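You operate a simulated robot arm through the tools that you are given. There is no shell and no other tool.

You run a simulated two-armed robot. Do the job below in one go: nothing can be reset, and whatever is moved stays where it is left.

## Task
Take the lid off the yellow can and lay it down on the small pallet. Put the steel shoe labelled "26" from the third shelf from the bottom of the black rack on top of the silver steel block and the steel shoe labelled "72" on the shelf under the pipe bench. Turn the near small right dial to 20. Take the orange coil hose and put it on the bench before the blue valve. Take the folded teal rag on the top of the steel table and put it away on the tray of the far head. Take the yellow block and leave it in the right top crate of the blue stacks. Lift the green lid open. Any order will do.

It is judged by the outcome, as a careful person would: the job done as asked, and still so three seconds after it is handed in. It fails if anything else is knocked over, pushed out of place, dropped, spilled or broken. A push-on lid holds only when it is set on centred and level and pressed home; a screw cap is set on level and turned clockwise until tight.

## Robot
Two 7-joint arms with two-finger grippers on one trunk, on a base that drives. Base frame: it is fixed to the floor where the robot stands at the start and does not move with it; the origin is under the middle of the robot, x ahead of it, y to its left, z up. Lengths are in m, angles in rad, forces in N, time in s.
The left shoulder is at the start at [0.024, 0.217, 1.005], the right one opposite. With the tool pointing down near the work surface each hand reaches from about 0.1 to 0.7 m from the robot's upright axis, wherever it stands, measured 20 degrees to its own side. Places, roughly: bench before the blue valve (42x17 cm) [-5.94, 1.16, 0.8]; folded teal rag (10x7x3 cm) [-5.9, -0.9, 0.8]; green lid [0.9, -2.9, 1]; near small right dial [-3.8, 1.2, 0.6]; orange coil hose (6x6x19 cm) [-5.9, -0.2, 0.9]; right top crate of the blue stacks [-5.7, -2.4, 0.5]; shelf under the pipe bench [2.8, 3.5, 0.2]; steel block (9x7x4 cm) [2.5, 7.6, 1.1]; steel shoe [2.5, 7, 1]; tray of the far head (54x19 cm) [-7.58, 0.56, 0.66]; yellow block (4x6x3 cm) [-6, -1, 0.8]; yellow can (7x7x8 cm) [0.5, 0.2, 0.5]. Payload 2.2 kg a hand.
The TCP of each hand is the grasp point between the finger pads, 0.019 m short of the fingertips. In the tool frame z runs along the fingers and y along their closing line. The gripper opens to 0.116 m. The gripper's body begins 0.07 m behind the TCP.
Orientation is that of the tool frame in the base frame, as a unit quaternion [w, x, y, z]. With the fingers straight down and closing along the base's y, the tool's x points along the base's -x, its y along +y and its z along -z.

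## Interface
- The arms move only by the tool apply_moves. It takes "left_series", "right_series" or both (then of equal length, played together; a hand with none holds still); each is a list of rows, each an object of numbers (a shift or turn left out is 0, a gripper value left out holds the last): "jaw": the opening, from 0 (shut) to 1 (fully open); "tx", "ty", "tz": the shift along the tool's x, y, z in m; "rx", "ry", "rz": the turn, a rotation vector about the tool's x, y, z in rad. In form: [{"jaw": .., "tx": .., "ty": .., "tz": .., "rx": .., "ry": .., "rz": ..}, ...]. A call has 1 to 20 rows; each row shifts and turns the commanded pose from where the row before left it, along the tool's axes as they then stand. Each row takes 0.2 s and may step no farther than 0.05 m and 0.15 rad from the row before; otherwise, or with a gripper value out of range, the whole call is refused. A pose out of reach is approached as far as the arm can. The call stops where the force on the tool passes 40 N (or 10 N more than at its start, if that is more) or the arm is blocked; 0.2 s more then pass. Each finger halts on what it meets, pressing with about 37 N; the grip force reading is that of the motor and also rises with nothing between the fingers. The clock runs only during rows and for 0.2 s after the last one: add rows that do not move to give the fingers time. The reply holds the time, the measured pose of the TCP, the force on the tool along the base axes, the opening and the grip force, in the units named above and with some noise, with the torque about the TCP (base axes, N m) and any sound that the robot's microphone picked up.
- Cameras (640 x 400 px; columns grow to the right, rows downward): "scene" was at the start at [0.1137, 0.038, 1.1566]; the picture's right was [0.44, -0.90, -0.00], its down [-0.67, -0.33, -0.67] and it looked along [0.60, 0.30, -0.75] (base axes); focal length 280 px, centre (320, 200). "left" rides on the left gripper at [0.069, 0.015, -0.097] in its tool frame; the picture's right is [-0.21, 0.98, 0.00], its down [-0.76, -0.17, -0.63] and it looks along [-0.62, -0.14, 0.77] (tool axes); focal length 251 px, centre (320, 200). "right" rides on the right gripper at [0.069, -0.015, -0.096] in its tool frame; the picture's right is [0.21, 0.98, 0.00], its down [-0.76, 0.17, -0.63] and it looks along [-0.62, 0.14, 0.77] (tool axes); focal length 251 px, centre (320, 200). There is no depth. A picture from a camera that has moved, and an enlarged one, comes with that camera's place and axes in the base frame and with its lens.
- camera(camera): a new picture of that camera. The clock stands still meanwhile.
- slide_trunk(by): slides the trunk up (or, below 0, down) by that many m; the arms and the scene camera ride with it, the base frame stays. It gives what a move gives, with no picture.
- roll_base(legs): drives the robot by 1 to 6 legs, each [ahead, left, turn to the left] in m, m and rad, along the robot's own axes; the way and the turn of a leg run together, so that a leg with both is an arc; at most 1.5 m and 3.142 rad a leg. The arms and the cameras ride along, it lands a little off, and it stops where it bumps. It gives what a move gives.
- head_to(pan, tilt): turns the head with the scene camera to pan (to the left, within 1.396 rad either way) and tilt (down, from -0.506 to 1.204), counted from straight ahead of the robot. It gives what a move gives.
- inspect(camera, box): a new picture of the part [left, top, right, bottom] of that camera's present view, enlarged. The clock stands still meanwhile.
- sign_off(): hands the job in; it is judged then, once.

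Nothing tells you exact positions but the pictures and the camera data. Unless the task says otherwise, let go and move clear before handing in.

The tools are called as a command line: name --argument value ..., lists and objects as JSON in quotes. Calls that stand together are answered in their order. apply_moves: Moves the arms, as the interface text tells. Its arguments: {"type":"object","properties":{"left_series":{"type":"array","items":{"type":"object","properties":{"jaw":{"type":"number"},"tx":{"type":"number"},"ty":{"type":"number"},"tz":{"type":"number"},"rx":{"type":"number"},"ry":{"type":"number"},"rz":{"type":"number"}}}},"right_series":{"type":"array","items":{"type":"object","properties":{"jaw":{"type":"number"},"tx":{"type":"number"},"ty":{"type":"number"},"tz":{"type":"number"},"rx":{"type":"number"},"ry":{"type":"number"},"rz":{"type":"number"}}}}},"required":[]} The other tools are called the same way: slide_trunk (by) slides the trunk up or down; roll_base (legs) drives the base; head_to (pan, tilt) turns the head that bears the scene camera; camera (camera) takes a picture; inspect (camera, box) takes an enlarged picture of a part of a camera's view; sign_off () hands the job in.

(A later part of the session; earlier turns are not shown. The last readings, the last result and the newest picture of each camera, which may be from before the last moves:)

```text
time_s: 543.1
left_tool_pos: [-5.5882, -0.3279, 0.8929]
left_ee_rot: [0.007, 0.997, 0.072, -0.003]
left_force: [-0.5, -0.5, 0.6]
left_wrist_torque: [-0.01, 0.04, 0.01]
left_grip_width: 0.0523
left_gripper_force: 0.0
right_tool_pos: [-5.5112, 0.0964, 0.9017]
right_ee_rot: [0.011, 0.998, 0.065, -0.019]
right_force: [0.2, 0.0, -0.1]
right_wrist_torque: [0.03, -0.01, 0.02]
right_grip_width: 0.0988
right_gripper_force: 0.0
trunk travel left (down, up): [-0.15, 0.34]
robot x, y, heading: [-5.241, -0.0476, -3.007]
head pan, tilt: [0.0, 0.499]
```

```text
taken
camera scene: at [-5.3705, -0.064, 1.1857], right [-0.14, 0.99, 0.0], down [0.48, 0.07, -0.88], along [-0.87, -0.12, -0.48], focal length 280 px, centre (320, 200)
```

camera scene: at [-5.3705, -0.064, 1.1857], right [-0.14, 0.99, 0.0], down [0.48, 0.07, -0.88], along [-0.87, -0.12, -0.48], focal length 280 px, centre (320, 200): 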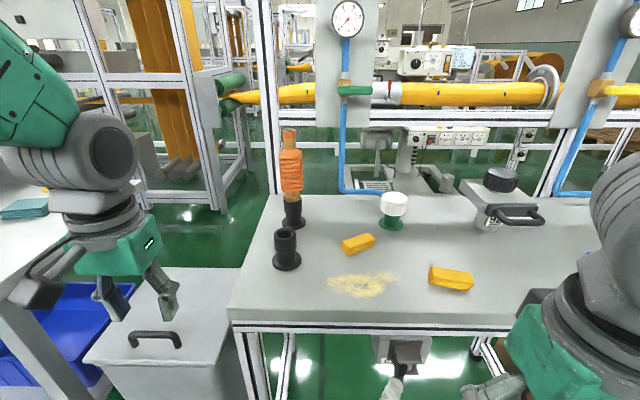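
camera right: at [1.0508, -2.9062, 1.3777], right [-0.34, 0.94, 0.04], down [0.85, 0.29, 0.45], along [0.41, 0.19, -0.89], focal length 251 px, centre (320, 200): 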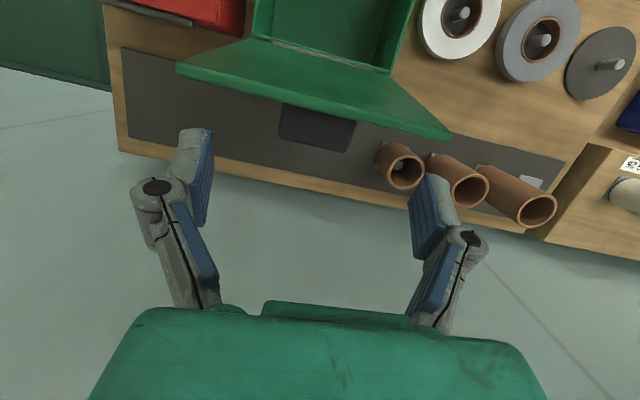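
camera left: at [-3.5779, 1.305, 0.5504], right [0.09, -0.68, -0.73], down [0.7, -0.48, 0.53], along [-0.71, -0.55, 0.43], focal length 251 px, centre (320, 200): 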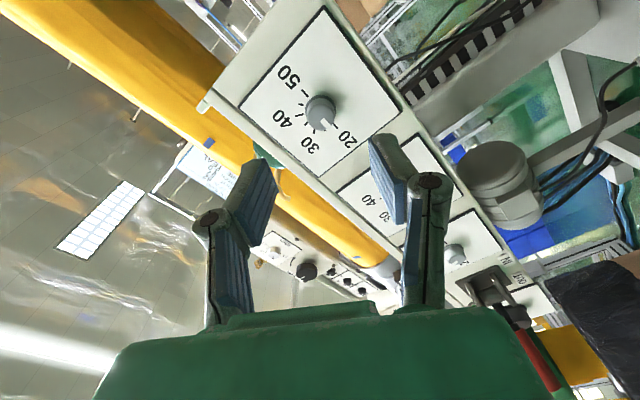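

inspect --camera "scene" --box '[230, 110, 420, 290]'

inspect --camera "scene" --box '[320, 40, 580, 230]'

```text
2.22 times, centred on (325, 200) of scene
camera zoom: at [-5.3705, -0.064, 1.1857], right [-0.14, 0.99, 0.0], down [0.48, 0.07, -0.88], along [-0.87, -0.12, -0.48], focal length 621 px, centre (309, 200)
```

zoom: 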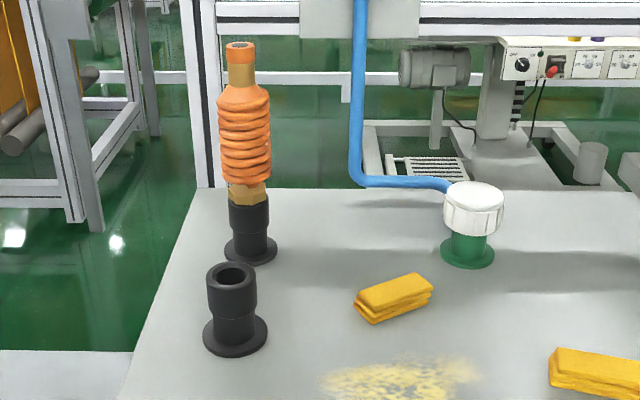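

```text
2.11 times, centred on (450, 135) of scene
camera zoom: at [-5.3705, -0.064, 1.1857], right [-0.14, 0.99, 0.0], down [0.48, 0.07, -0.88], along [-0.87, -0.12, -0.48], focal length 588 px, centre (46, 337)
```

zoom: 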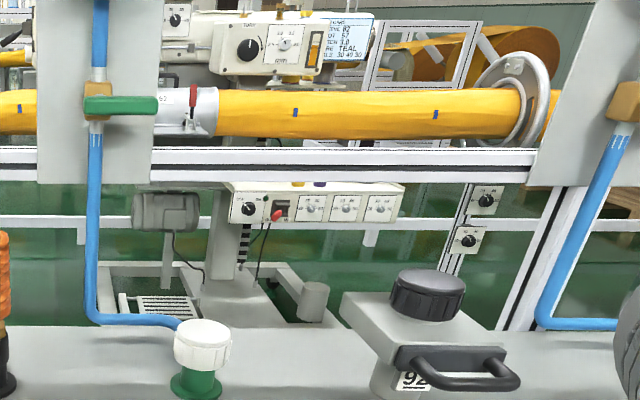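

The orange coil hose stands in a black socket at about (-5.935, -0.21), its coil from z≈0.89 to 0.99. I'll take it from the left side with the left hand pointing right, so that turning the hand down later lays the hose flat. First I orient the left hand.

apply_moves --left_series '[{"rz": -0.1428}, {"rz": -0.1428}, {"rz": -0.1428}, {"rz": -0.1428}, {"rz": -0.1428}, {"rz": -0.1428}, {"rz": -0.1428}, {"rz": -0.1428}, {"rz": -0.1428}, {"rz": -0.1428}, {"rz": -0.1428}, {}]'

apply_moves --left_series '[{"ry": 0.1428}, {"ry": 0.1428}, {"ry": 0.1428}, {"ry": 0.1428}, {"ry": 0.1428}, {"ry": 0.1428}, {"ry": 0.1428}, {"ry": 0.1428}, {"ry": 0.1428}, {"ry": 0.1428}, {"ry": 0.1428}, {}]'

camera --camera "scene"

camera --camera "left"

```text
time_s: 545.7
left_tool_pos: [-5.589, -0.3266, 0.8941]
left_ee_rot: [0.003, 0.655, 0.756, -0.006]
left_force: [0.0, -0.4, 0.4]
left_wrist_torque: [0.0, 0.02, -0.04]
left_grip_width: 0.0521
left_gripper_force: 0.0
right_tool_pos: [-5.511, 0.0965, 0.9025]
right_ee_rot: [0.011, 0.998, 0.065, -0.018]
right_force: [-0.6, 0.3, 0.7]
right_wrist_torque: [-0.04, 0.01, -0.01]
right_grip_width: 0.0984
right_gripper_force: 0.1
trunk travel left (down, up): [-0.15, 0.34]
robot x, y, heading: [-5.2432, -0.0484, -3.011]
head pan, tilt: [0.0, 0.499]
```

```text
time_s: 548.3
left_tool_pos: [-5.588, -0.3282, 0.8929]
left_ee_rot: [-0.533, 0.469, 0.536, 0.458]
left_force: [0.5, 0.5, 0.4]
left_wrist_torque: [0.0, -0.03, -0.01]
left_grip_width: 0.0523
left_gripper_force: 0.1
right_tool_pos: [-5.5109, 0.0932, 0.9021]
right_ee_rot: [0.011, 0.998, 0.064, -0.02]
right_force: [0.8, 0.0, 0.1]
right_wrist_torque: [-0.05, -0.02, -0.03]
right_grip_width: 0.0985
right_gripper_force: 0.1
trunk travel left (down, up): [-0.15, 0.34]
robot x, y, heading: [-5.2416, -0.0478, -3.004]
head pan, tilt: [0.0, 0.499]
```

```text
taken
camera scene: at [-5.3701, -0.0666, 1.1857], right [-0.14, 0.99, 0.0], down [0.48, 0.07, -0.88], along [-0.87, -0.12, -0.48], focal length 280 px, centre (320, 200)
```

scene: 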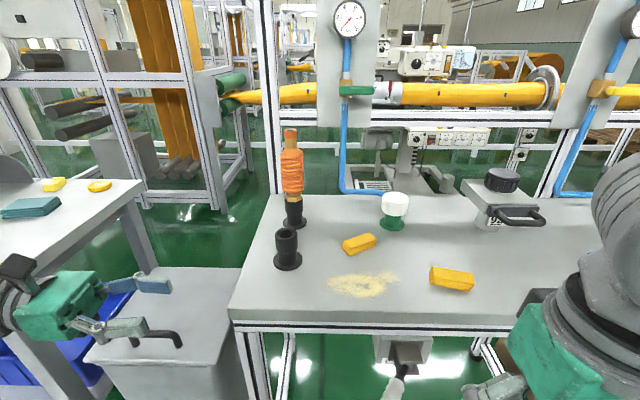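

```text
taken
camera left: at [-5.5595, -0.4207, 0.9625], right [0.97, 0.14, -0.22], down [-0.08, -0.66, -0.75], along [-0.25, 0.74, -0.63], focal length 251 px, centre (320, 200)
```

left: 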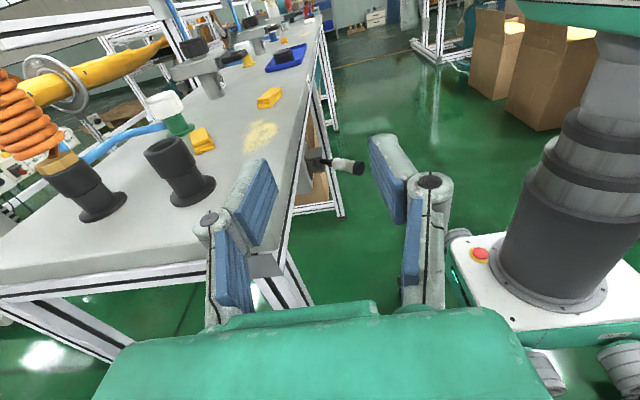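

The hand points right as intended. I'll roll forward 10 cm and bring the open fingers to the left of the coil.

roll_base --legs '[[0.1, 0, 0]]'

apply_moves --left_series '[{"tx": 0.01, "ty": -0.0378, "tz": 0.0, "jaw": 0.8}, {"tx": 0.01, "ty": -0.0378, "tz": 0.0}, {"tx": 0.01, "ty": -0.0378, "tz": 0.01}, {"tx": 0.01, "ty": -0.0378, "tz": 0.01}, {"tx": 0.008, "ty": -0.0378, "tz": 0.01}, {"ty": -0.0378, "tz": 0.01}, {}, {}]'

camera --camera "scene"

camera --camera "left"

```text
time_s: 549.5
left_tool_pos: [-5.689, -0.3422, 0.8919]
left_ee_rot: [-0.532, 0.468, 0.537, 0.458]
left_force: [-0.3, -0.9, 0.9]
left_wrist_torque: [0.06, 0.01, -0.03]
left_grip_width: 0.0521
left_gripper_force: 0.0
right_tool_pos: [-5.6121, 0.0803, 0.9015]
right_ee_rot: [0.011, 0.998, 0.065, -0.018]
right_force: [-0.2, -0.3, 0.0]
right_wrist_torque: [0.0, 0.01, 0.0]
right_grip_width: 0.0987
right_gripper_force: 0.0
trunk travel left (down, up): [-0.15, 0.34]
robot x, y, heading: [-5.336, -0.0591, -3.011]
head pan, tilt: [0.0, 0.499]
```

```text
time_s: 551.3
left_tool_pos: [-5.9193, -0.334, 0.9426]
left_ee_rot: [-0.533, 0.469, 0.536, 0.457]
left_force: [0.0, 0.1, -0.7]
left_wrist_torque: [0.04, -0.02, -0.06]
left_grip_width: 0.0928
left_gripper_force: 0.1
right_tool_pos: [-5.6096, 0.0796, 0.9019]
right_ee_rot: [0.012, 0.998, 0.063, -0.019]
right_force: [0.2, 0.3, 0.1]
right_wrist_torque: [-0.03, 0.02, -0.01]
right_grip_width: 0.0988
right_gripper_force: 0.1
trunk travel left (down, up): [-0.15, 0.34]
robot x, y, heading: [-5.3394, -0.0574, -3.009]
head pan, tilt: [0.0, 0.499]
```

```text
taken
camera scene: at [-5.4715, -0.0797, 1.1855], right [-0.14, 0.99, 0.0], down [0.48, 0.07, -0.88], along [-0.87, -0.12, -0.48], focal length 280 px, centre (320, 200)
```

scene: 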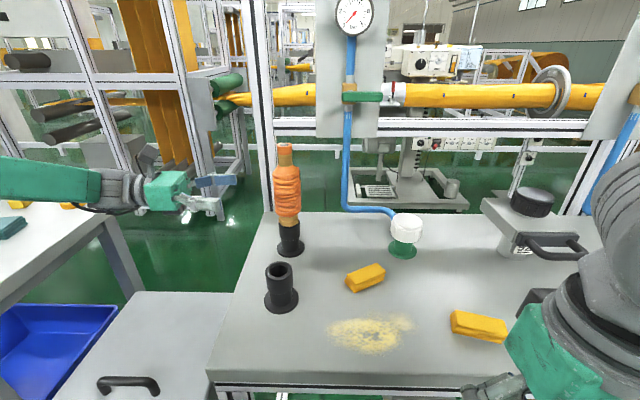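

```text
taken
camera left: at [-5.8895, -0.4254, 1.0126], right [0.97, 0.13, -0.22], down [-0.08, -0.66, -0.75], along [-0.25, 0.74, -0.63], focal length 251 px, centre (320, 200)
```

left: 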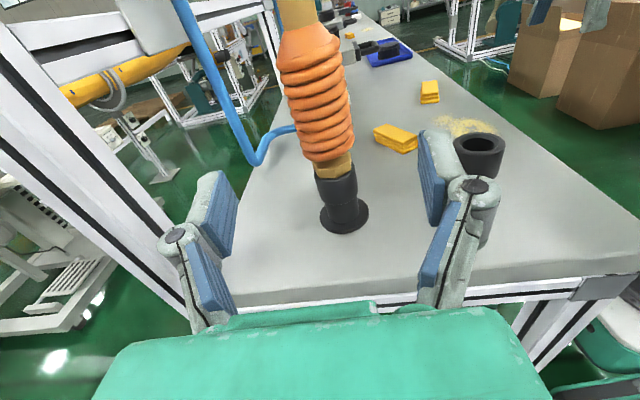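

apply_moves --left_series '[{"tz": 0.035}, {"tz": 0.035}, {"tz": 0.03}, {"tz": 0.02}, {}, {}]'

camera --camera "left"

inspect --camera "scene" --box '[180, 110, 400, 320]'

```text
time_s: 552.7
left_tool_pos: [-5.9351, -0.2142, 0.941]
left_ee_rot: [-0.533, 0.468, 0.537, 0.457]
left_force: [0.2, -0.1, -0.4]
left_wrist_torque: [0.01, -0.04, -0.02]
left_grip_width: 0.0928
left_gripper_force: 0.1
right_tool_pos: [-5.6109, 0.0805, 0.9017]
right_ee_rot: [0.012, 0.998, 0.064, -0.019]
right_force: [0.4, -0.2, -0.2]
right_wrist_torque: [0.02, 0.03, -0.01]
right_grip_width: 0.0988
right_gripper_force: 0.0
trunk travel left (down, up): [-0.15, 0.34]
robot x, y, heading: [-5.3396, -0.0619, -3.005]
head pan, tilt: [0.0, 0.499]
```

```text
taken
camera left: at [-5.9056, -0.3062, 1.01], right [0.97, 0.13, -0.22], down [-0.08, -0.66, -0.75], along [-0.25, 0.74, -0.63], focal length 251 px, centre (320, 200)
```

left: 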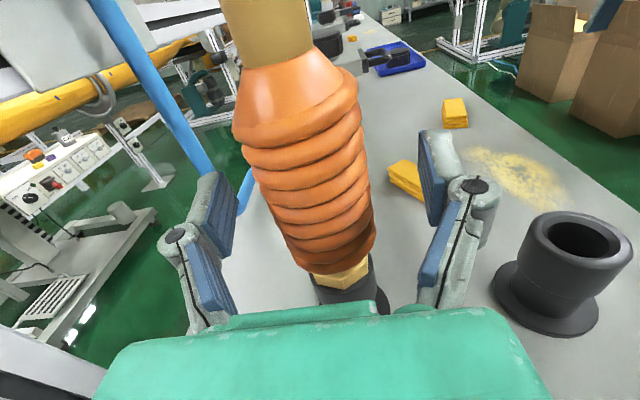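

```text
1.90 times, centred on (290, 215) of scene
camera zoom: at [-5.4714, -0.0788, 1.1855], right [-0.14, 0.99, 0.0], down [0.48, 0.07, -0.88], along [-0.87, -0.12, -0.48], focal length 532 px, centre (377, 171)
```

zoom: 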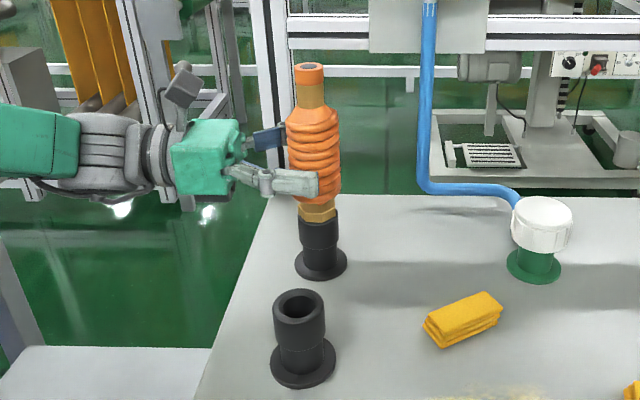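

The fingers straddle the coil. Closing gently.

apply_moves --left_series '[{"jaw": 0.65}, {"jaw": 0.5}, {"jaw": 0.35}, {"jaw": 0.3}, {}]'

camera --camera "left"

```text
time_s: 553.9
left_tool_pos: [-5.9335, -0.2145, 0.9416]
left_ee_rot: [-0.532, 0.468, 0.536, 0.459]
left_force: [0.4, 0.2, 1.4]
left_wrist_torque: [0.01, -0.08, 0.01]
left_grip_width: 0.0499
left_gripper_force: 37.1
right_tool_pos: [-5.6111, 0.0807, 0.9016]
right_ee_rot: [0.012, 0.998, 0.064, -0.019]
right_force: [-0.1, -0.1, 0.2]
right_wrist_torque: [0.0, -0.01, -0.04]
right_grip_width: 0.0986
right_gripper_force: 0.2
trunk travel left (down, up): [-0.15, 0.34]
robot x, y, heading: [-5.34, -0.0614, -3.007]
head pan, tilt: [0.0, 0.499]
```

```text
taken
camera left: at [-5.9054, -0.3064, 1.0102], right [0.97, 0.13, -0.22], down [-0.08, -0.66, -0.75], along [-0.25, 0.74, -0.63], focal length 251 px, centre (320, 200)
```

left: 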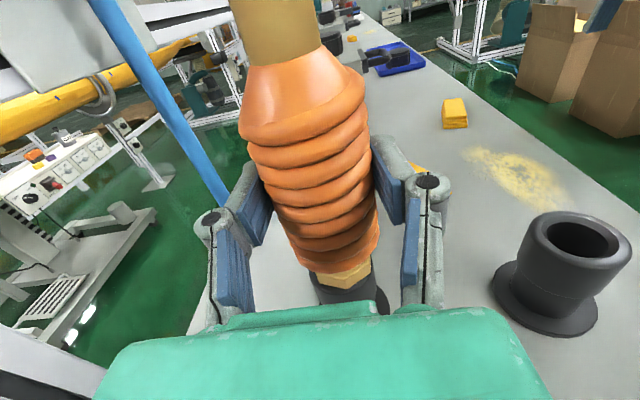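

Gripped at 5 cm. I'll lift straight up out of the socket.

apply_moves --left_series '[{"tx": 0.01}, {"tx": 0.015}, {"tx": 0.02}, {}]'

inspect --camera "scene" --box '[180, 80, 400, 290]'

```text
time_s: 554.9
left_tool_pos: [-5.9347, -0.2136, 0.9835]
left_ee_rot: [-0.532, 0.469, 0.536, 0.458]
left_force: [0.1, -0.4, -1.8]
left_wrist_torque: [-0.03, -0.01, 0.01]
left_grip_width: 0.0497
left_gripper_force: 36.9
right_tool_pos: [-5.612, 0.0791, 0.9027]
right_ee_rot: [0.012, 0.998, 0.064, -0.018]
right_force: [0.0, -0.6, 0.7]
right_wrist_torque: [0.02, 0.04, 0.02]
right_grip_width: 0.0985
right_gripper_force: 0.1
trunk travel left (down, up): [-0.15, 0.34]
robot x, y, heading: [-5.3377, -0.0616, -3.004]
head pan, tilt: [0.0, 0.499]
```

```text
1.90 times, centred on (290, 185) of scene
camera zoom: at [-5.4718, -0.0788, 1.1854], right [-0.14, 0.99, 0.0], down [0.48, 0.07, -0.88], along [-0.87, -0.12, -0.48], focal length 532 px, centre (377, 229)
```

zoom: 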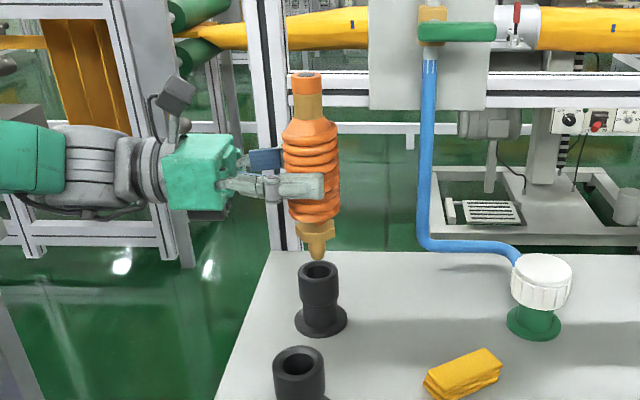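

The hose is clear of its socket. I'll raise it slightly, back away from the bench, and turn the hand downward so the hose lies horizontally.

apply_moves --left_series '[{"tx": 0.02}, {"tx": 0.02}, {}]'

roll_base --legs '[[-0.28, 0, 0]]'

apply_moves --left_series '[{"tx": -0.03}, {"tx": -0.03}, {"ry": -0.1428}, {"ry": -0.1428}, {"ry": -0.1428}, {"ry": -0.1428}, {"ry": -0.1428}, {"ry": -0.1428}, {"ry": -0.1428}, {"ry": -0.1428}, {"ry": -0.1428}, {"ry": -0.1428}, {"ry": -0.1428}, {}]'

camera --camera "scene"

camera --camera "left"

```text
time_s: 555.7
left_tool_pos: [-5.933, -0.2121, 1.0252]
left_ee_rot: [-0.532, 0.469, 0.536, 0.459]
left_force: [0.1, 0.4, -1.8]
left_wrist_torque: [0.0, 0.01, 0.03]
left_grip_width: 0.0494
left_gripper_force: 37.0
right_tool_pos: [-5.6118, 0.0795, 0.9014]
right_ee_rot: [0.013, 0.998, 0.064, -0.018]
right_force: [1.1, 0.8, 0.2]
right_wrist_torque: [0.01, 0.02, 0.02]
right_grip_width: 0.0985
right_gripper_force: 0.0
trunk travel left (down, up): [-0.15, 0.34]
robot x, y, heading: [-5.341, -0.0625, -3.005]
head pan, tilt: [0.0, 0.499]
```

```text
time_s: 557.6
left_tool_pos: [-5.6558, -0.1734, 1.026]
left_ee_rot: [-0.532, 0.47, 0.535, 0.458]
left_force: [0.6, -0.5, -1.9]
left_wrist_torque: [-0.01, 0.01, 0.01]
left_grip_width: 0.0496
left_gripper_force: 37.3
right_tool_pos: [-5.3334, 0.1183, 0.9028]
right_ee_rot: [0.013, 0.998, 0.063, -0.019]
right_force: [-0.3, -0.1, 0.0]
right_wrist_torque: [-0.01, 0.05, 0.0]
right_grip_width: 0.0987
right_gripper_force: 0.1
trunk travel left (down, up): [-0.15, 0.34]
robot x, y, heading: [-5.0617, -0.0214, -3.005]
head pan, tilt: [0.0, 0.499]
```

```text
time_s: 560.6
left_tool_pos: [-5.659, -0.1876, 0.9739]
left_ee_rot: [-0.009, 0.646, 0.763, 0.0]
left_force: [-0.1, 0.1, -1.6]
left_wrist_torque: [0.01, 0.01, -0.02]
left_grip_width: 0.0499
left_gripper_force: 36.7
right_tool_pos: [-5.3342, 0.1189, 0.9024]
right_ee_rot: [0.015, 0.998, 0.062, -0.018]
right_force: [-0.1, 0.8, -0.1]
right_wrist_torque: [-0.02, 0.0, 0.0]
right_grip_width: 0.0988
right_gripper_force: 0.1
trunk travel left (down, up): [-0.15, 0.34]
robot x, y, heading: [-5.0604, -0.0274, -3.005]
head pan, tilt: [0.0, 0.499]
```

```text
taken
camera scene: at [-5.1943, -0.0393, 1.1855], right [-0.14, 0.99, 0.0], down [0.48, 0.06, -0.88], along [-0.87, -0.12, -0.48], focal length 280 px, centre (320, 200)
```

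scene: 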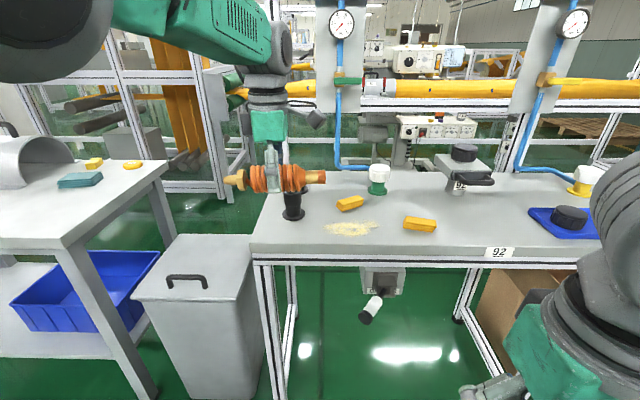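

```text
taken
camera left: at [-5.6533, -0.1172, 1.0711], right [1.0, -0.05, -0.01], down [-0.03, -0.78, 0.63], along [-0.04, -0.62, -0.78], focal length 251 px, centre (320, 200)
```

left: 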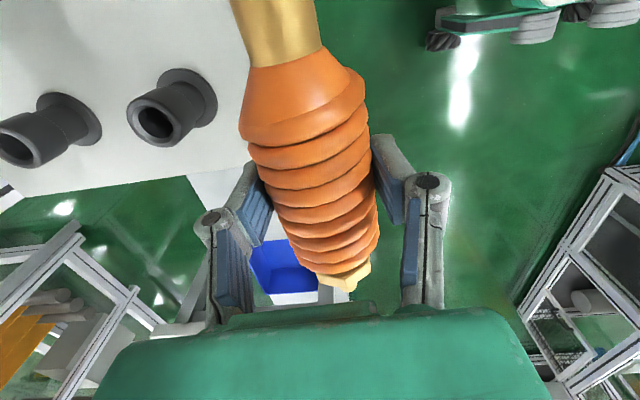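

The hose is horizontal along the bench. Before strafing north I'll check the corridor on my right.

head_to --pan -1.25 --tilt 0.45

camera --camera "scene"

```text
time_s: 562.0
left_tool_pos: [-5.6583, -0.1857, 0.9693]
left_ee_rot: [-0.005, 0.646, 0.764, 0.0]
left_force: [0.6, 0.8, -1.0]
left_wrist_torque: [0.01, -0.01, 0.03]
left_grip_width: 0.0498
left_gripper_force: 36.3
right_tool_pos: [-5.333, 0.1189, 0.9013]
right_ee_rot: [0.015, 0.998, 0.063, -0.019]
right_force: [-1.2, 0.4, 0.1]
right_wrist_torque: [-0.02, 0.02, -0.01]
right_grip_width: 0.0989
right_gripper_force: 0.1
trunk travel left (down, up): [-0.15, 0.34]
robot x, y, heading: [-5.064, -0.0221, -3.005]
head pan, tilt: [-1.25, 0.45]
```

```text
taken
camera scene: at [-5.1448, 0.0563, 1.1901], right [0.9, 0.44, 0.0], down [0.2, -0.39, -0.9], along [-0.4, 0.81, -0.44], focal length 280 px, centre (320, 200)
```

scene: 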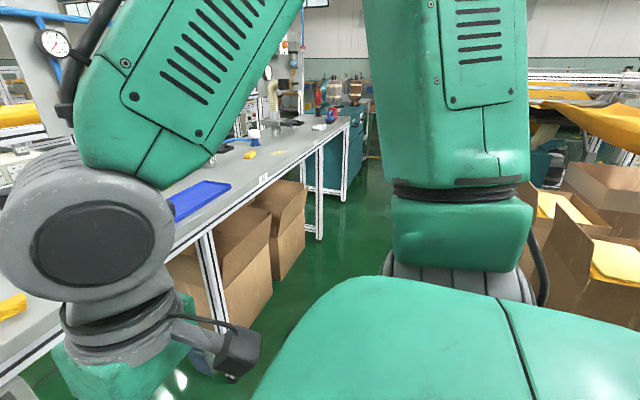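

roll_base --legs '[[0, -0.7, 0], [0, -0.65, 0]]'

head_to --pan 0.1 --tilt 0.55

camera --camera "scene"

```text
time_s: 569.1
left_tool_pos: [-5.8352, 1.1448, 0.9707]
left_ee_rot: [-0.01, 0.649, 0.761, 0.003]
left_force: [-0.3, -0.2, -1.4]
left_wrist_torque: [0.07, 0.02, 0.01]
left_grip_width: 0.0495
left_gripper_force: 36.9
right_tool_pos: [-5.5085, 1.4467, 0.9039]
right_ee_rot: [0.01, 0.998, 0.058, -0.019]
right_force: [-0.6, -0.7, 0.1]
right_wrist_torque: [-0.01, -0.07, 0.0]
right_grip_width: 0.0988
right_gripper_force: 0.1
trunk travel left (down, up): [-0.15, 0.34]
robot x, y, heading: [-5.2362, 1.313, -3.011]
head pan, tilt: [-1.25, 0.45]
```

```text
time_s: 570.6
left_tool_pos: [-5.8331, 1.1478, 0.9724]
left_ee_rot: [-0.009, 0.648, 0.762, 0.002]
left_force: [0.1, -0.4, -1.7]
left_wrist_torque: [0.02, -0.01, 0.0]
left_grip_width: 0.0493
left_gripper_force: 37.3
right_tool_pos: [-5.507, 1.4518, 0.9026]
right_ee_rot: [0.015, 0.998, 0.058, -0.018]
right_force: [-0.6, 0.4, -1.1]
right_wrist_torque: [0.02, 0.01, -0.03]
right_grip_width: 0.0987
right_gripper_force: 0.1
trunk travel left (down, up): [-0.15, 0.34]
robot x, y, heading: [-5.2391, 1.3101, -3.015]
head pan, tilt: [0.099, 0.55]
```

```text
taken
camera scene: at [-5.3682, 1.2863, 1.181], right [-0.23, 0.97, 0.0], down [0.51, 0.12, -0.85], along [-0.83, -0.19, -0.53], focal length 280 px, centre (320, 200)
```

scene: 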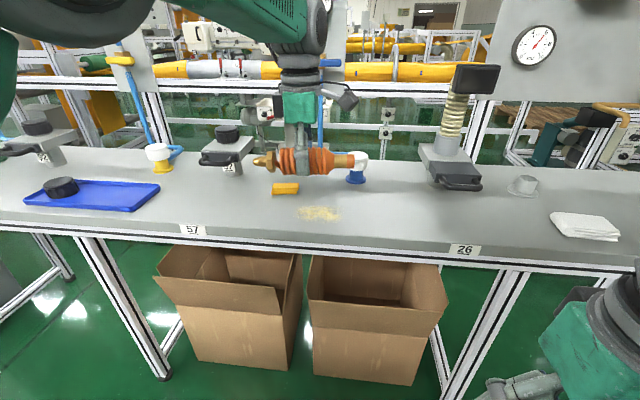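

The blue valve stands at about (-6.12, 1.225); in front of it lie a yellow pad and a spill patch. I'll lay the hose at about (-5.93, 1.19), clear of the pad: first move over, then lower.

apply_moves --left_series '[{"tx": 0.0182, "ty": -0.0293, "tz": 0.005}, {"tx": 0.0182, "ty": -0.0293, "tz": 0.01}, {"tx": 0.0183, "ty": -0.0293, "tz": 0.01}, {"tz": 0.03}, {"tz": 0.03}, {}, {}, {}]'

camera --camera "scene"

camera --camera "left"

```text
time_s: 572.4
left_tool_pos: [-5.8938, 1.1792, 0.8862]
left_ee_rot: [-0.007, 0.649, 0.761, 0.0]
left_force: [0.0, 0.4, -2.5]
left_wrist_torque: [0.0, -0.02, -0.03]
left_grip_width: 0.0497
left_gripper_force: 37.1
left hand out of reach, approached as far as the arm can: row 2, 3
right_tool_pos: [-5.5083, 1.4534, 0.9032]
right_ee_rot: [0.015, 0.998, 0.058, -0.019]
right_force: [-0.1, 0.4, 0.2]
right_wrist_torque: [-0.01, 0.02, 0.0]
right_grip_width: 0.0985
right_gripper_force: 0.1
trunk travel left (down, up): [-0.15, 0.34]
robot x, y, heading: [-5.2379, 1.3105, -3.012]
head pan, tilt: [0.099, 0.55]
```

```text
taken
camera scene: at [-5.3687, 1.2872, 1.1809], right [-0.23, 0.97, 0.0], down [0.51, 0.12, -0.85], along [-0.83, -0.19, -0.53], focal length 280 px, centre (320, 200)
```

scene: 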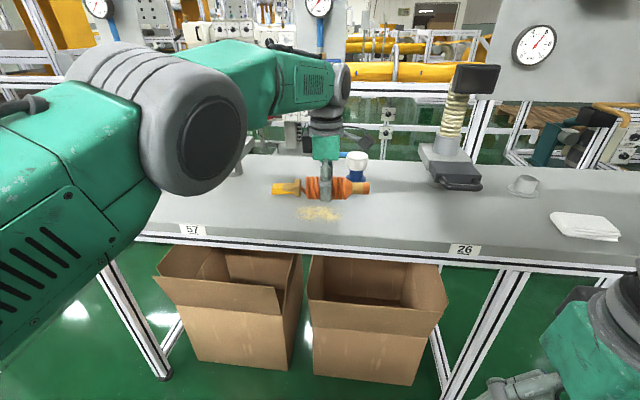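

```text
taken
camera left: at [-5.8892, 1.2478, 0.9833], right [1.0, -0.06, -0.01], down [-0.04, -0.78, 0.63], along [-0.05, -0.62, -0.78], focal length 251 px, centre (320, 200)
```

left: 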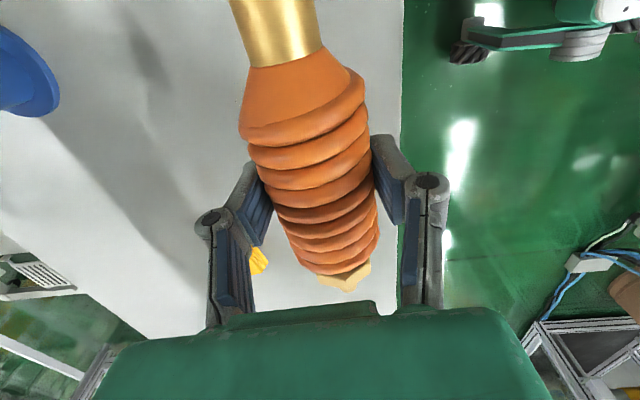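

The arm is near full stretch, so I'll nudge the base forward 3.5 cm and then lower the hose.

roll_base --legs '[[0.035, 0, 0]]'

apply_moves --left_series '[{"tz": 0.015}, {"tz": 0.015}, {"tz": 0.01}, {}, {}]'

inspect --camera "scene" --box '[220, 120, 420, 260]'

camera --camera "left"

```text
time_s: 573.3
left_tool_pos: [-5.9298, 1.1749, 0.885]
left_ee_rot: [-0.007, 0.649, 0.761, 0.001]
left_force: [-1.0, 0.6, -1.6]
left_wrist_torque: [0.02, 0.01, 0.0]
left_grip_width: 0.0499
left_gripper_force: 37.1
right_tool_pos: [-5.5442, 1.4503, 0.9023]
right_ee_rot: [0.015, 0.998, 0.058, -0.017]
right_force: [-0.2, -0.3, -0.1]
right_wrist_torque: [-0.01, 0.0, 0.0]
right_grip_width: 0.0985
right_gripper_force: 0.0
trunk travel left (down, up): [-0.15, 0.34]
robot x, y, heading: [-5.2686, 1.3032, -3.011]
head pan, tilt: [0.099, 0.55]
```

```text
time_s: 574.5
left_tool_pos: [-5.928, 1.1765, 0.8476]
left_ee_rot: [-0.007, 0.649, 0.76, -0.001]
left_force: [-0.8, -0.4, -2.0]
left_wrist_torque: [-0.01, 0.01, 0.0]
left_grip_width: 0.0496
left_gripper_force: 36.7
right_tool_pos: [-5.5425, 1.4471, 0.9013]
right_ee_rot: [0.017, 0.998, 0.057, -0.018]
right_force: [0.2, -0.3, -0.3]
right_wrist_torque: [0.0, 0.02, 0.01]
right_grip_width: 0.0986
right_gripper_force: 0.0
trunk travel left (down, up): [-0.15, 0.34]
robot x, y, heading: [-5.2723, 1.3068, -3.014]
head pan, tilt: [0.099, 0.55]
```

```text
2.86 times, centred on (320, 190) of scene
camera zoom: at [-5.403, 1.2836, 1.1809], right [-0.23, 0.97, 0.0], down [0.51, 0.12, -0.85], along [-0.83, -0.19, -0.53], focal length 799 px, centre (320, 229)
```

zoom: 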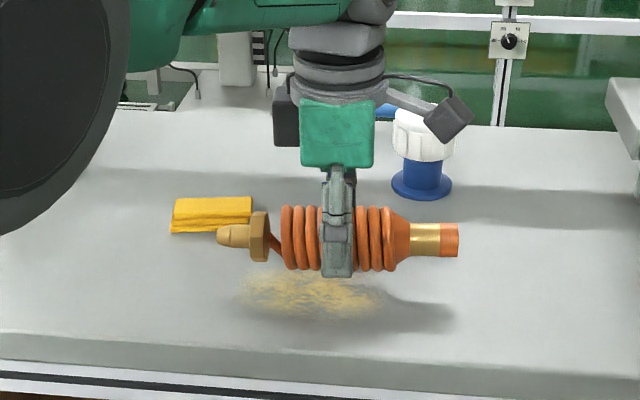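

```text
taken
camera left: at [-5.9221, 1.2454, 0.944], right [1.0, -0.06, -0.01], down [-0.04, -0.78, 0.63], along [-0.05, -0.62, -0.78], focal length 251 px, centre (320, 200)
```

left: 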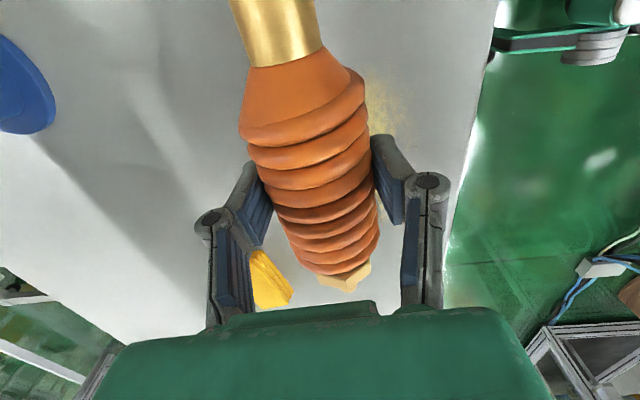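

The hose's ends are clear of the pad. I lower it the last 2 cm in small steps, one at a time.

apply_moves --left_series '[{"tz": 0.005}, {"tz": 0.004}, {}]'

```text
time_s: 575.3
left_tool_pos: [-5.9273, 1.1753, 0.838]
left_ee_rot: [-0.008, 0.649, 0.761, -0.001]
left_force: [0.0, -0.3, -0.9]
left_wrist_torque: [-0.01, -0.02, 0.02]
left_grip_width: 0.0497
left_gripper_force: 37.7
right_tool_pos: [-5.5416, 1.4481, 0.9023]
right_ee_rot: [0.017, 0.998, 0.057, -0.018]
right_force: [-0.5, -0.4, -0.4]
right_wrist_torque: [-0.02, -0.01, -0.01]
right_grip_width: 0.0985
right_gripper_force: 0.0
trunk travel left (down, up): [-0.15, 0.34]
robot x, y, heading: [-5.2703, 1.3065, -3.016]
head pan, tilt: [0.099, 0.55]
```

apply_moves --left_series '[{"tz": 0.003}, {"tz": 0.003}, {}]'

inspect --camera "scene" --box '[220, 120, 420, 260]'

```text
time_s: 576.1
left_tool_pos: [-5.9282, 1.175, 0.8333]
left_ee_rot: [-0.009, 0.65, 0.76, -0.002]
left_force: [-0.7, 0.3, 6.0]
left_wrist_torque: [-0.37, -0.05, -0.06]
left_grip_width: 0.0496
left_gripper_force: 37.5
right_tool_pos: [-5.5422, 1.4486, 0.9028]
right_ee_rot: [0.017, 0.998, 0.056, -0.018]
right_force: [0.4, 0.1, 1.1]
right_wrist_torque: [-0.03, -0.01, 0.03]
right_grip_width: 0.0988
right_gripper_force: 0.0
trunk travel left (down, up): [-0.15, 0.34]
robot x, y, heading: [-5.272, 1.3068, -3.013]
head pan, tilt: [0.099, 0.55]
```

```text
2.86 times, centred on (320, 190) of scene
camera zoom: at [-5.4022, 1.2841, 1.1811], right [-0.23, 0.97, 0.0], down [0.51, 0.12, -0.85], along [-0.83, -0.19, -0.53], focal length 799 px, centre (320, 229)
```

zoom: 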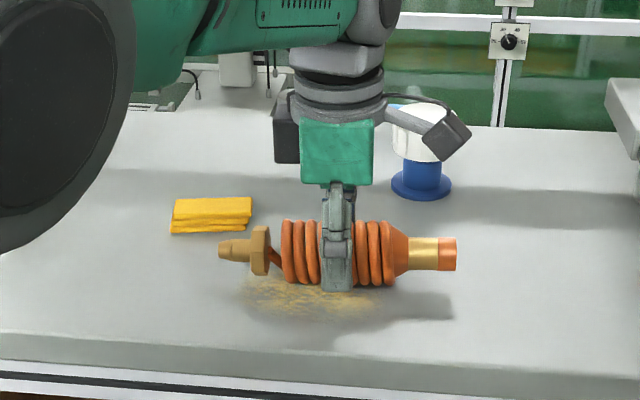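

The hose touches the bench. I'll open the fingers slowly and check that it stays put.

apply_moves --left_series '[{"jaw": 0.48}, {"jaw": 0.55}, {"jaw": 0.65}, {}, {}]'

inspect --camera "scene" --box '[220, 120, 420, 260]'

```text
time_s: 577.3
left_tool_pos: [-5.9273, 1.1749, 0.8318]
left_ee_rot: [-0.007, 0.649, 0.761, 0.0]
left_force: [-0.4, -0.4, -0.1]
left_wrist_torque: [-0.05, -0.03, -0.01]
left_grip_width: 0.0754
left_gripper_force: 0.1
right_tool_pos: [-5.5418, 1.4482, 0.9025]
right_ee_rot: [0.017, 0.998, 0.057, -0.018]
right_force: [0.3, -0.3, -0.7]
right_wrist_torque: [0.0, -0.01, 0.0]
right_grip_width: 0.0986
right_gripper_force: 0.1
trunk travel left (down, up): [-0.15, 0.34]
robot x, y, heading: [-5.2737, 1.3072, -3.015]
head pan, tilt: [0.099, 0.55]
```

```text
2.86 times, centred on (320, 190) of scene
camera zoom: at [-5.4029, 1.2837, 1.181], right [-0.23, 0.97, 0.0], down [0.51, 0.12, -0.85], along [-0.83, -0.19, -0.53], focal length 799 px, centre (320, 229)
```

zoom: 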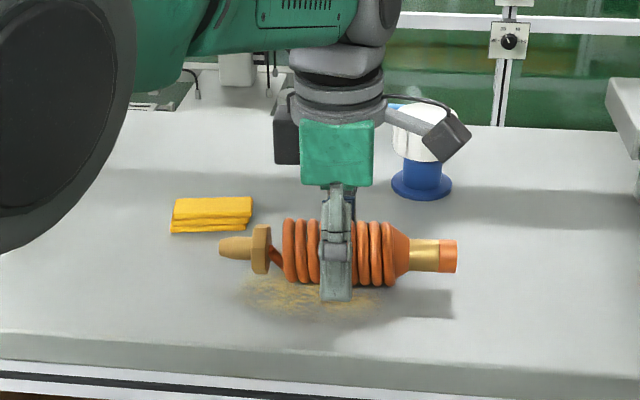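

The hose rests quietly. I lift the hand clear.

apply_moves --left_series '[{"jaw": 0.75}, {"tz": -0.02}, {"tz": -0.03}, {"tz": -0.04}, {"tz": -0.03}, {}, {}]'

camera --camera "left"

inspect --camera "scene" --box '[220, 120, 420, 260]'

```text
time_s: 578.9
left_tool_pos: [-5.928, 1.1742, 0.9549]
left_ee_rot: [-0.007, 0.65, 0.76, 0.0]
left_force: [-0.3, 0.0, 0.2]
left_wrist_torque: [0.01, 0.01, 0.02]
left_grip_width: 0.0869
left_gripper_force: 0.1
right_tool_pos: [-5.5419, 1.4495, 0.9029]
right_ee_rot: [0.017, 0.998, 0.056, -0.019]
right_force: [0.9, -0.3, 0.8]
right_wrist_torque: [-0.02, 0.0, -0.03]
right_grip_width: 0.0987
right_gripper_force: 0.1
trunk travel left (down, up): [-0.15, 0.34]
robot x, y, heading: [-5.2715, 1.3074, -3.008]
head pan, tilt: [0.099, 0.55]
```

```text
taken
camera left: at [-5.9226, 1.2448, 1.0511], right [1.0, -0.06, -0.01], down [-0.04, -0.78, 0.63], along [-0.05, -0.62, -0.78], focal length 251 px, centre (320, 200)
```

left: 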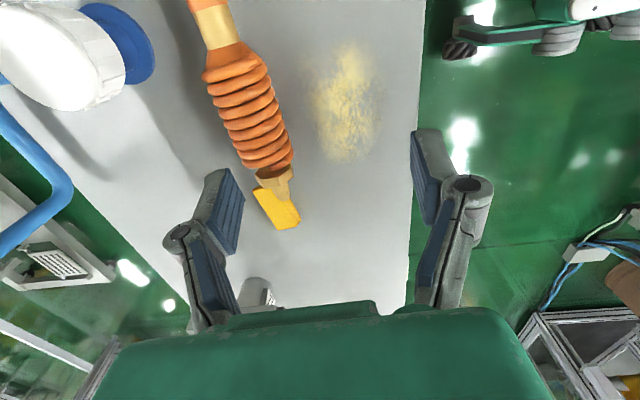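

```text
2.86 times, centred on (320, 190) of scene
camera zoom: at [-5.4029, 1.2836, 1.1809], right [-0.23, 0.97, 0.0], down [0.51, 0.12, -0.85], along [-0.83, -0.19, -0.53], focal length 799 px, centre (320, 229)
```

zoom: 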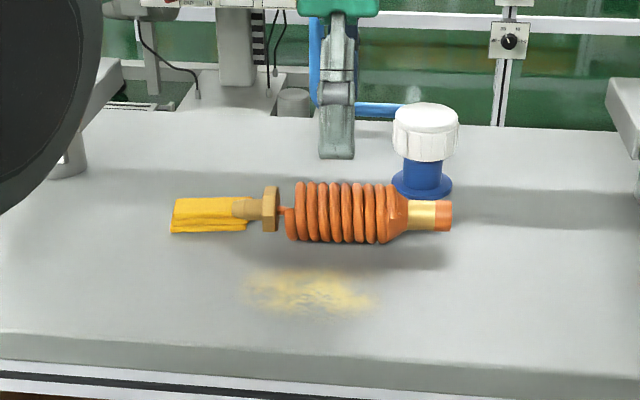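

After I lifted, the hose rolled back several centimetres toward the valve. I'll wait and see whether it has come to rest.

apply_moves --left_series '[{}, {}, {}, {}, {}, {}, {}, {}, {}, {}]'

inspect --camera "scene" --box '[220, 120, 420, 260]'

inspect --camera "left" --box '[180, 0, 400, 250]'

```text
time_s: 581.1
left_tool_pos: [-5.9282, 1.1751, 0.9529]
left_ee_rot: [-0.008, 0.649, 0.761, 0.0]
left_force: [-0.2, -0.3, 0.0]
left_wrist_torque: [0.04, 0.0, -0.02]
left_grip_width: 0.087
left_gripper_force: 0.0
right_tool_pos: [-5.5423, 1.4484, 0.9032]
right_ee_rot: [0.017, 0.998, 0.058, -0.018]
right_force: [0.7, 0.4, 0.2]
right_wrist_torque: [0.0, 0.0, 0.01]
right_grip_width: 0.0986
right_gripper_force: 0.1
trunk travel left (down, up): [-0.15, 0.34]
robot x, y, heading: [-5.2727, 1.3058, -3.013]
head pan, tilt: [0.099, 0.55]
```

```text
2.86 times, centred on (320, 190) of scene
camera zoom: at [-5.4029, 1.2837, 1.181], right [-0.23, 0.97, 0.0], down [0.51, 0.12, -0.85], along [-0.83, -0.19, -0.53], focal length 799 px, centre (320, 229)
```

zoom: 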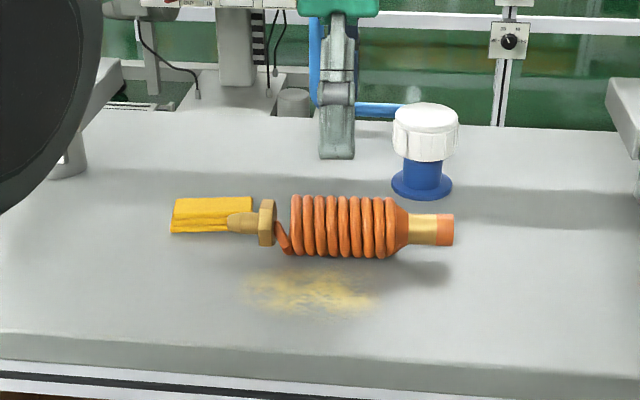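

```text
1.60 times, centred on (290, 125) of left
camera zoom: at [-5.9226, 1.2449, 1.0511], right [1.0, -0.06, -0.01], down [-0.04, -0.78, 0.63], along [-0.05, -0.62, -0.78], focal length 402 px, centre (368, 320)
```

zoom: 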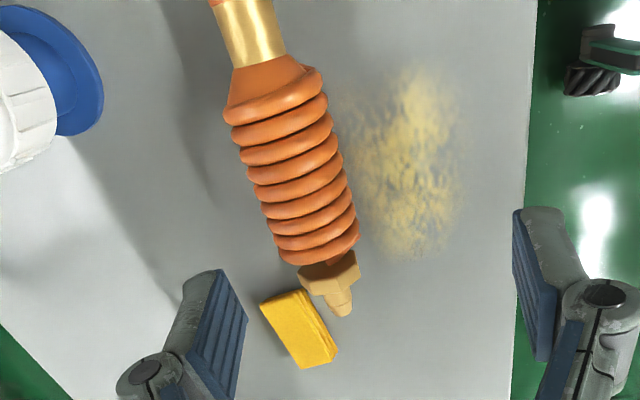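

The hose is slowly rolling forward again (it rolls freely), so I must catch it. I'll move over it, lower, and grip it again.

roll_base --legs '[[0.03, 0, 0]]'

camera --camera "left"

inspect --camera "scene" --box '[220, 120, 420, 260]'

```text
time_s: 581.9
left_tool_pos: [-5.9582, 1.1706, 0.9526]
left_ee_rot: [-0.007, 0.649, 0.76, 0.0]
left_force: [0.8, 0.4, -1.1]
left_wrist_torque: [0.01, -0.02, -0.02]
left_grip_width: 0.0872
left_gripper_force: 0.0
right_tool_pos: [-5.573, 1.4445, 0.9022]
right_ee_rot: [0.018, 0.998, 0.057, -0.017]
right_force: [-0.2, 0.0, 0.7]
right_wrist_torque: [-0.01, -0.02, -0.05]
right_grip_width: 0.0987
right_gripper_force: 0.1
trunk travel left (down, up): [-0.15, 0.34]
robot x, y, heading: [-5.305, 1.3036, -3.013]
head pan, tilt: [0.099, 0.55]
```

```text
taken
camera left: at [-5.9528, 1.2412, 1.0499], right [1.0, -0.06, -0.01], down [-0.04, -0.78, 0.63], along [-0.05, -0.62, -0.78], focal length 251 px, centre (320, 200)
```

left: 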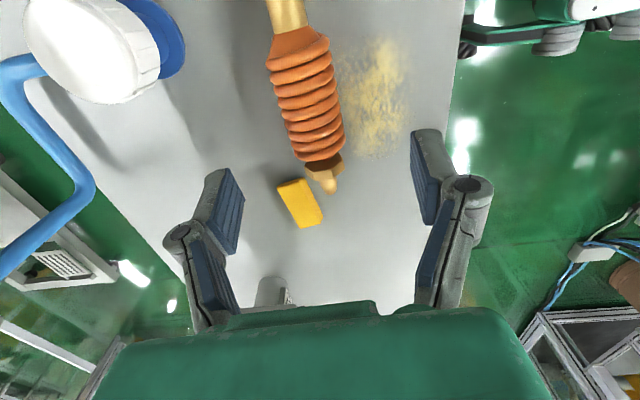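

```text
2.86 times, centred on (320, 190) of scene
camera zoom: at [-5.4331, 1.2801, 1.1809], right [-0.23, 0.97, 0.0], down [0.51, 0.12, -0.85], along [-0.83, -0.19, -0.53], focal length 799 px, centre (320, 229)
```

zoom: 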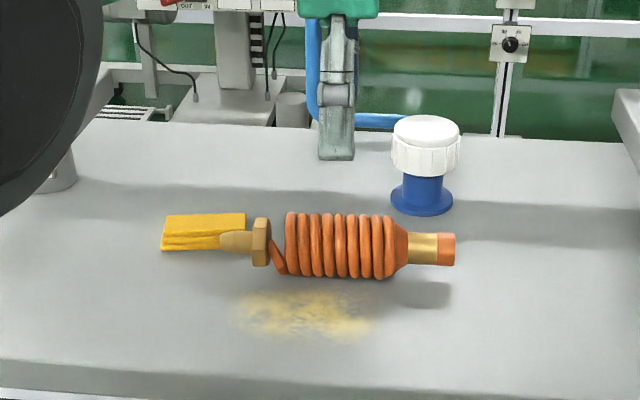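

It now appears not to have moved since the last look. I'll wait three seconds and compare again before touching it.

apply_moves --left_series '[{}, {}, {}, {}, {}, {}, {}, {}, {}, {}, {}, {}, {}, {}, {}]'

camera --camera "left"

inspect --camera "scene" --box '[220, 120, 420, 260]'

```text
time_s: 585.1
left_tool_pos: [-5.9568, 1.1713, 0.9549]
left_ee_rot: [-0.008, 0.649, 0.761, -0.001]
left_force: [0.3, 0.0, 0.0]
left_wrist_torque: [-0.01, -0.03, -0.01]
left_grip_width: 0.087
left_gripper_force: 0.1
right_tool_pos: [-5.5714, 1.4432, 0.903]
right_ee_rot: [0.018, 0.998, 0.056, -0.019]
right_force: [0.2, -0.8, -0.7]
right_wrist_torque: [-0.05, 0.0, -0.01]
right_grip_width: 0.0984
right_gripper_force: 0.0
trunk travel left (down, up): [-0.15, 0.34]
robot x, y, heading: [-5.3032, 1.302, -3.014]
head pan, tilt: [0.099, 0.55]
```

```text
taken
camera left: at [-5.9514, 1.2415, 1.0526], right [1.0, -0.06, -0.01], down [-0.04, -0.78, 0.63], along [-0.05, -0.62, -0.78], focal length 251 px, centre (320, 200)
```

left: 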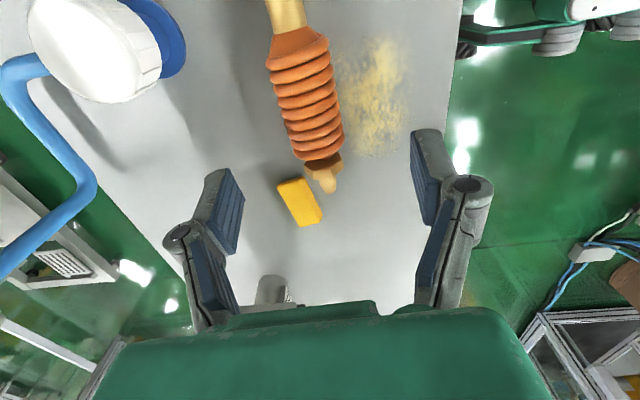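

```text
2.86 times, centred on (320, 190) of scene
camera zoom: at [-5.4324, 1.2799, 1.181], right [-0.23, 0.97, 0.0], down [0.51, 0.12, -0.85], along [-0.83, -0.19, -0.53], focal length 799 px, centre (320, 229)
```

zoom: 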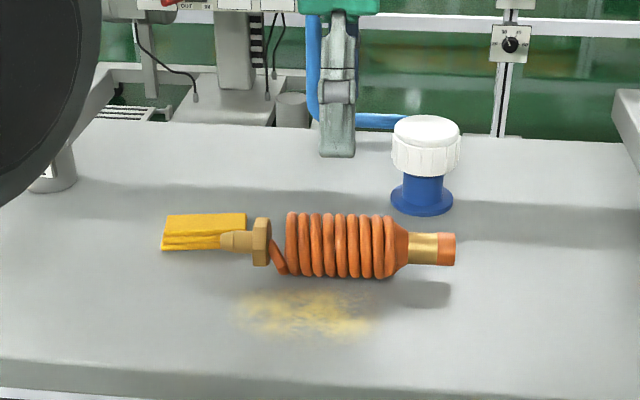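

The hose is at rest at about (-5.972, 1.173), in front of the blue valve, and the pad is undisturbed. I'll back away and fold the left arm.

roll_base --legs '[[-0.3, 0, 0]]'

apply_moves --left_series '[{"tx": 0.02, "ty": 0.03}, {"tx": 0.02, "ty": 0.03}, {"ty": 0.04}, {"ty": 0.04}, {"ty": 0.04}, {"ty": 0.03}, {}]'

camera --camera "scene"

```text
time_s: 587.1
left_tool_pos: [-5.6579, 1.2107, 0.9563]
left_ee_rot: [-0.009, 0.649, 0.761, -0.002]
left_force: [0.6, 0.7, -0.3]
left_wrist_torque: [0.0, 0.01, 0.03]
left_grip_width: 0.0868
left_gripper_force: 0.0
right_tool_pos: [-5.2737, 1.4825, 0.9023]
right_ee_rot: [0.019, 0.998, 0.056, -0.018]
right_force: [1.1, 0.9, 1.0]
right_wrist_torque: [0.0, 0.02, -0.01]
right_grip_width: 0.0987
right_gripper_force: 0.0
trunk travel left (down, up): [-0.15, 0.34]
robot x, y, heading: [-5.0024, 1.3397, -3.014]
head pan, tilt: [0.099, 0.55]
```

```text
time_s: 588.0
left_tool_pos: [-5.5361, 1.2502, 0.8407]
left_ee_rot: [0.06, 0.63, 0.769, 0.089]
left_force: [-0.3, -0.3, -0.8]
left_wrist_torque: [-0.02, 0.03, 0.01]
left_grip_width: 0.087
left_gripper_force: 0.0
right_tool_pos: [-5.2707, 1.4789, 0.9041]
right_ee_rot: [0.02, 0.998, 0.056, -0.018]
right_force: [-0.2, -0.5, 0.6]
right_wrist_torque: [0.02, 0.02, 0.04]
right_grip_width: 0.0987
right_gripper_force: 0.1
trunk travel left (down, up): [-0.15, 0.34]
robot x, y, heading: [-5.0022, 1.3448, -3.009]
head pan, tilt: [0.099, 0.55]
stopped in row 4 (left hand): the arm was blocked; the commanded pose is now the measured one
```

```text
taken
camera scene: at [-5.1329, 1.3183, 1.181], right [-0.23, 0.97, 0.0], down [0.51, 0.12, -0.85], along [-0.83, -0.19, -0.53], focal length 280 px, centre (320, 200)
```

scene: 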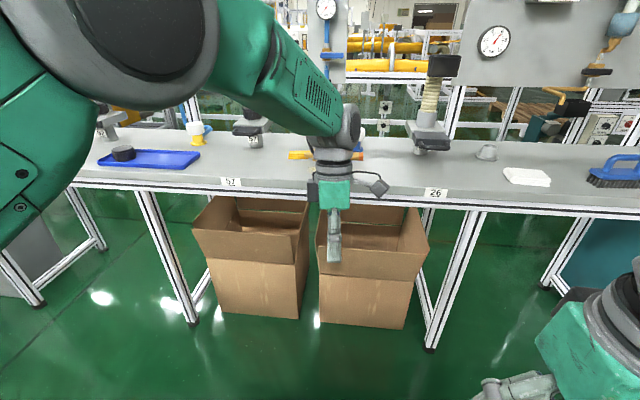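

The arm re-bent on its own and is free in front of the bench. I'll straighten its tilt and bring it back to the travel place at my left.

apply_moves --left_series '[{"rx": 0.107}, {"rx": 0.107}, {"ty": 0.02, "tx": -0.038, "tz": -0.01}, {"ty": 0.02, "tx": -0.038, "tz": -0.01}, {"ty": 0.03, "tx": -0.038, "tz": -0.01}, {"ty": 0.03, "tx": -0.038, "tz": -0.01}, {"ty": 0.03, "tx": -0.038, "tz": -0.01}, {"ty": 0.03, "tx": -0.03, "tz": -0.01}, {}]'

apply_moves --left_series '[{"rz": 0.1428}, {"rz": 0.1428}, {"rz": 0.1428}, {"rz": 0.1428}, {"rz": 0.1428}, {"rz": 0.1428}, {"rz": 0.1428}, {"rz": 0.1428}, {"rz": 0.1428}, {"rz": 0.1428}, {"rz": 0.1428}, {}]'

```text
time_s: 588.9
left_tool_pos: [-5.4777, 1.2152, 0.7666]
left_ee_rot: [0.048, 0.622, 0.778, 0.075]
left_force: [0.2, 0.1, 0.1]
left_wrist_torque: [-0.01, 0.0, 0.01]
left_grip_width: 0.0871
left_gripper_force: 0.1
right_tool_pos: [-5.2683, 1.4758, 0.9035]
right_ee_rot: [0.02, 0.998, 0.053, -0.018]
right_force: [1.5, 0.4, 0.3]
right_wrist_torque: [0.01, -0.03, 0.02]
right_grip_width: 0.0986
right_gripper_force: 0.0
trunk travel left (down, up): [-0.15, 0.34]
robot x, y, heading: [-5.0097, 1.341, -3.014]
head pan, tilt: [0.099, 0.55]
stopped in row 4 (left hand): the arm was blocked; the commanded pose is now the measured one
```

```text
time_s: 591.5
left_tool_pos: [-5.4777, 1.2172, 0.7669]
left_ee_rot: [-0.018, 0.99, 0.109, 0.087]
left_force: [0.2, -0.1, 0.3]
left_wrist_torque: [0.0, -0.03, -0.03]
left_grip_width: 0.087
left_gripper_force: 0.1
right_tool_pos: [-5.2693, 1.4791, 0.905]
right_ee_rot: [0.021, 0.998, 0.055, -0.018]
right_force: [-0.1, 0.3, -0.5]
right_wrist_torque: [-0.01, 0.03, -0.05]
right_grip_width: 0.0985
right_gripper_force: 0.1
trunk travel left (down, up): [-0.15, 0.34]
robot x, y, heading: [-5.0031, 1.3408, -3.012]
head pan, tilt: [0.099, 0.55]
```

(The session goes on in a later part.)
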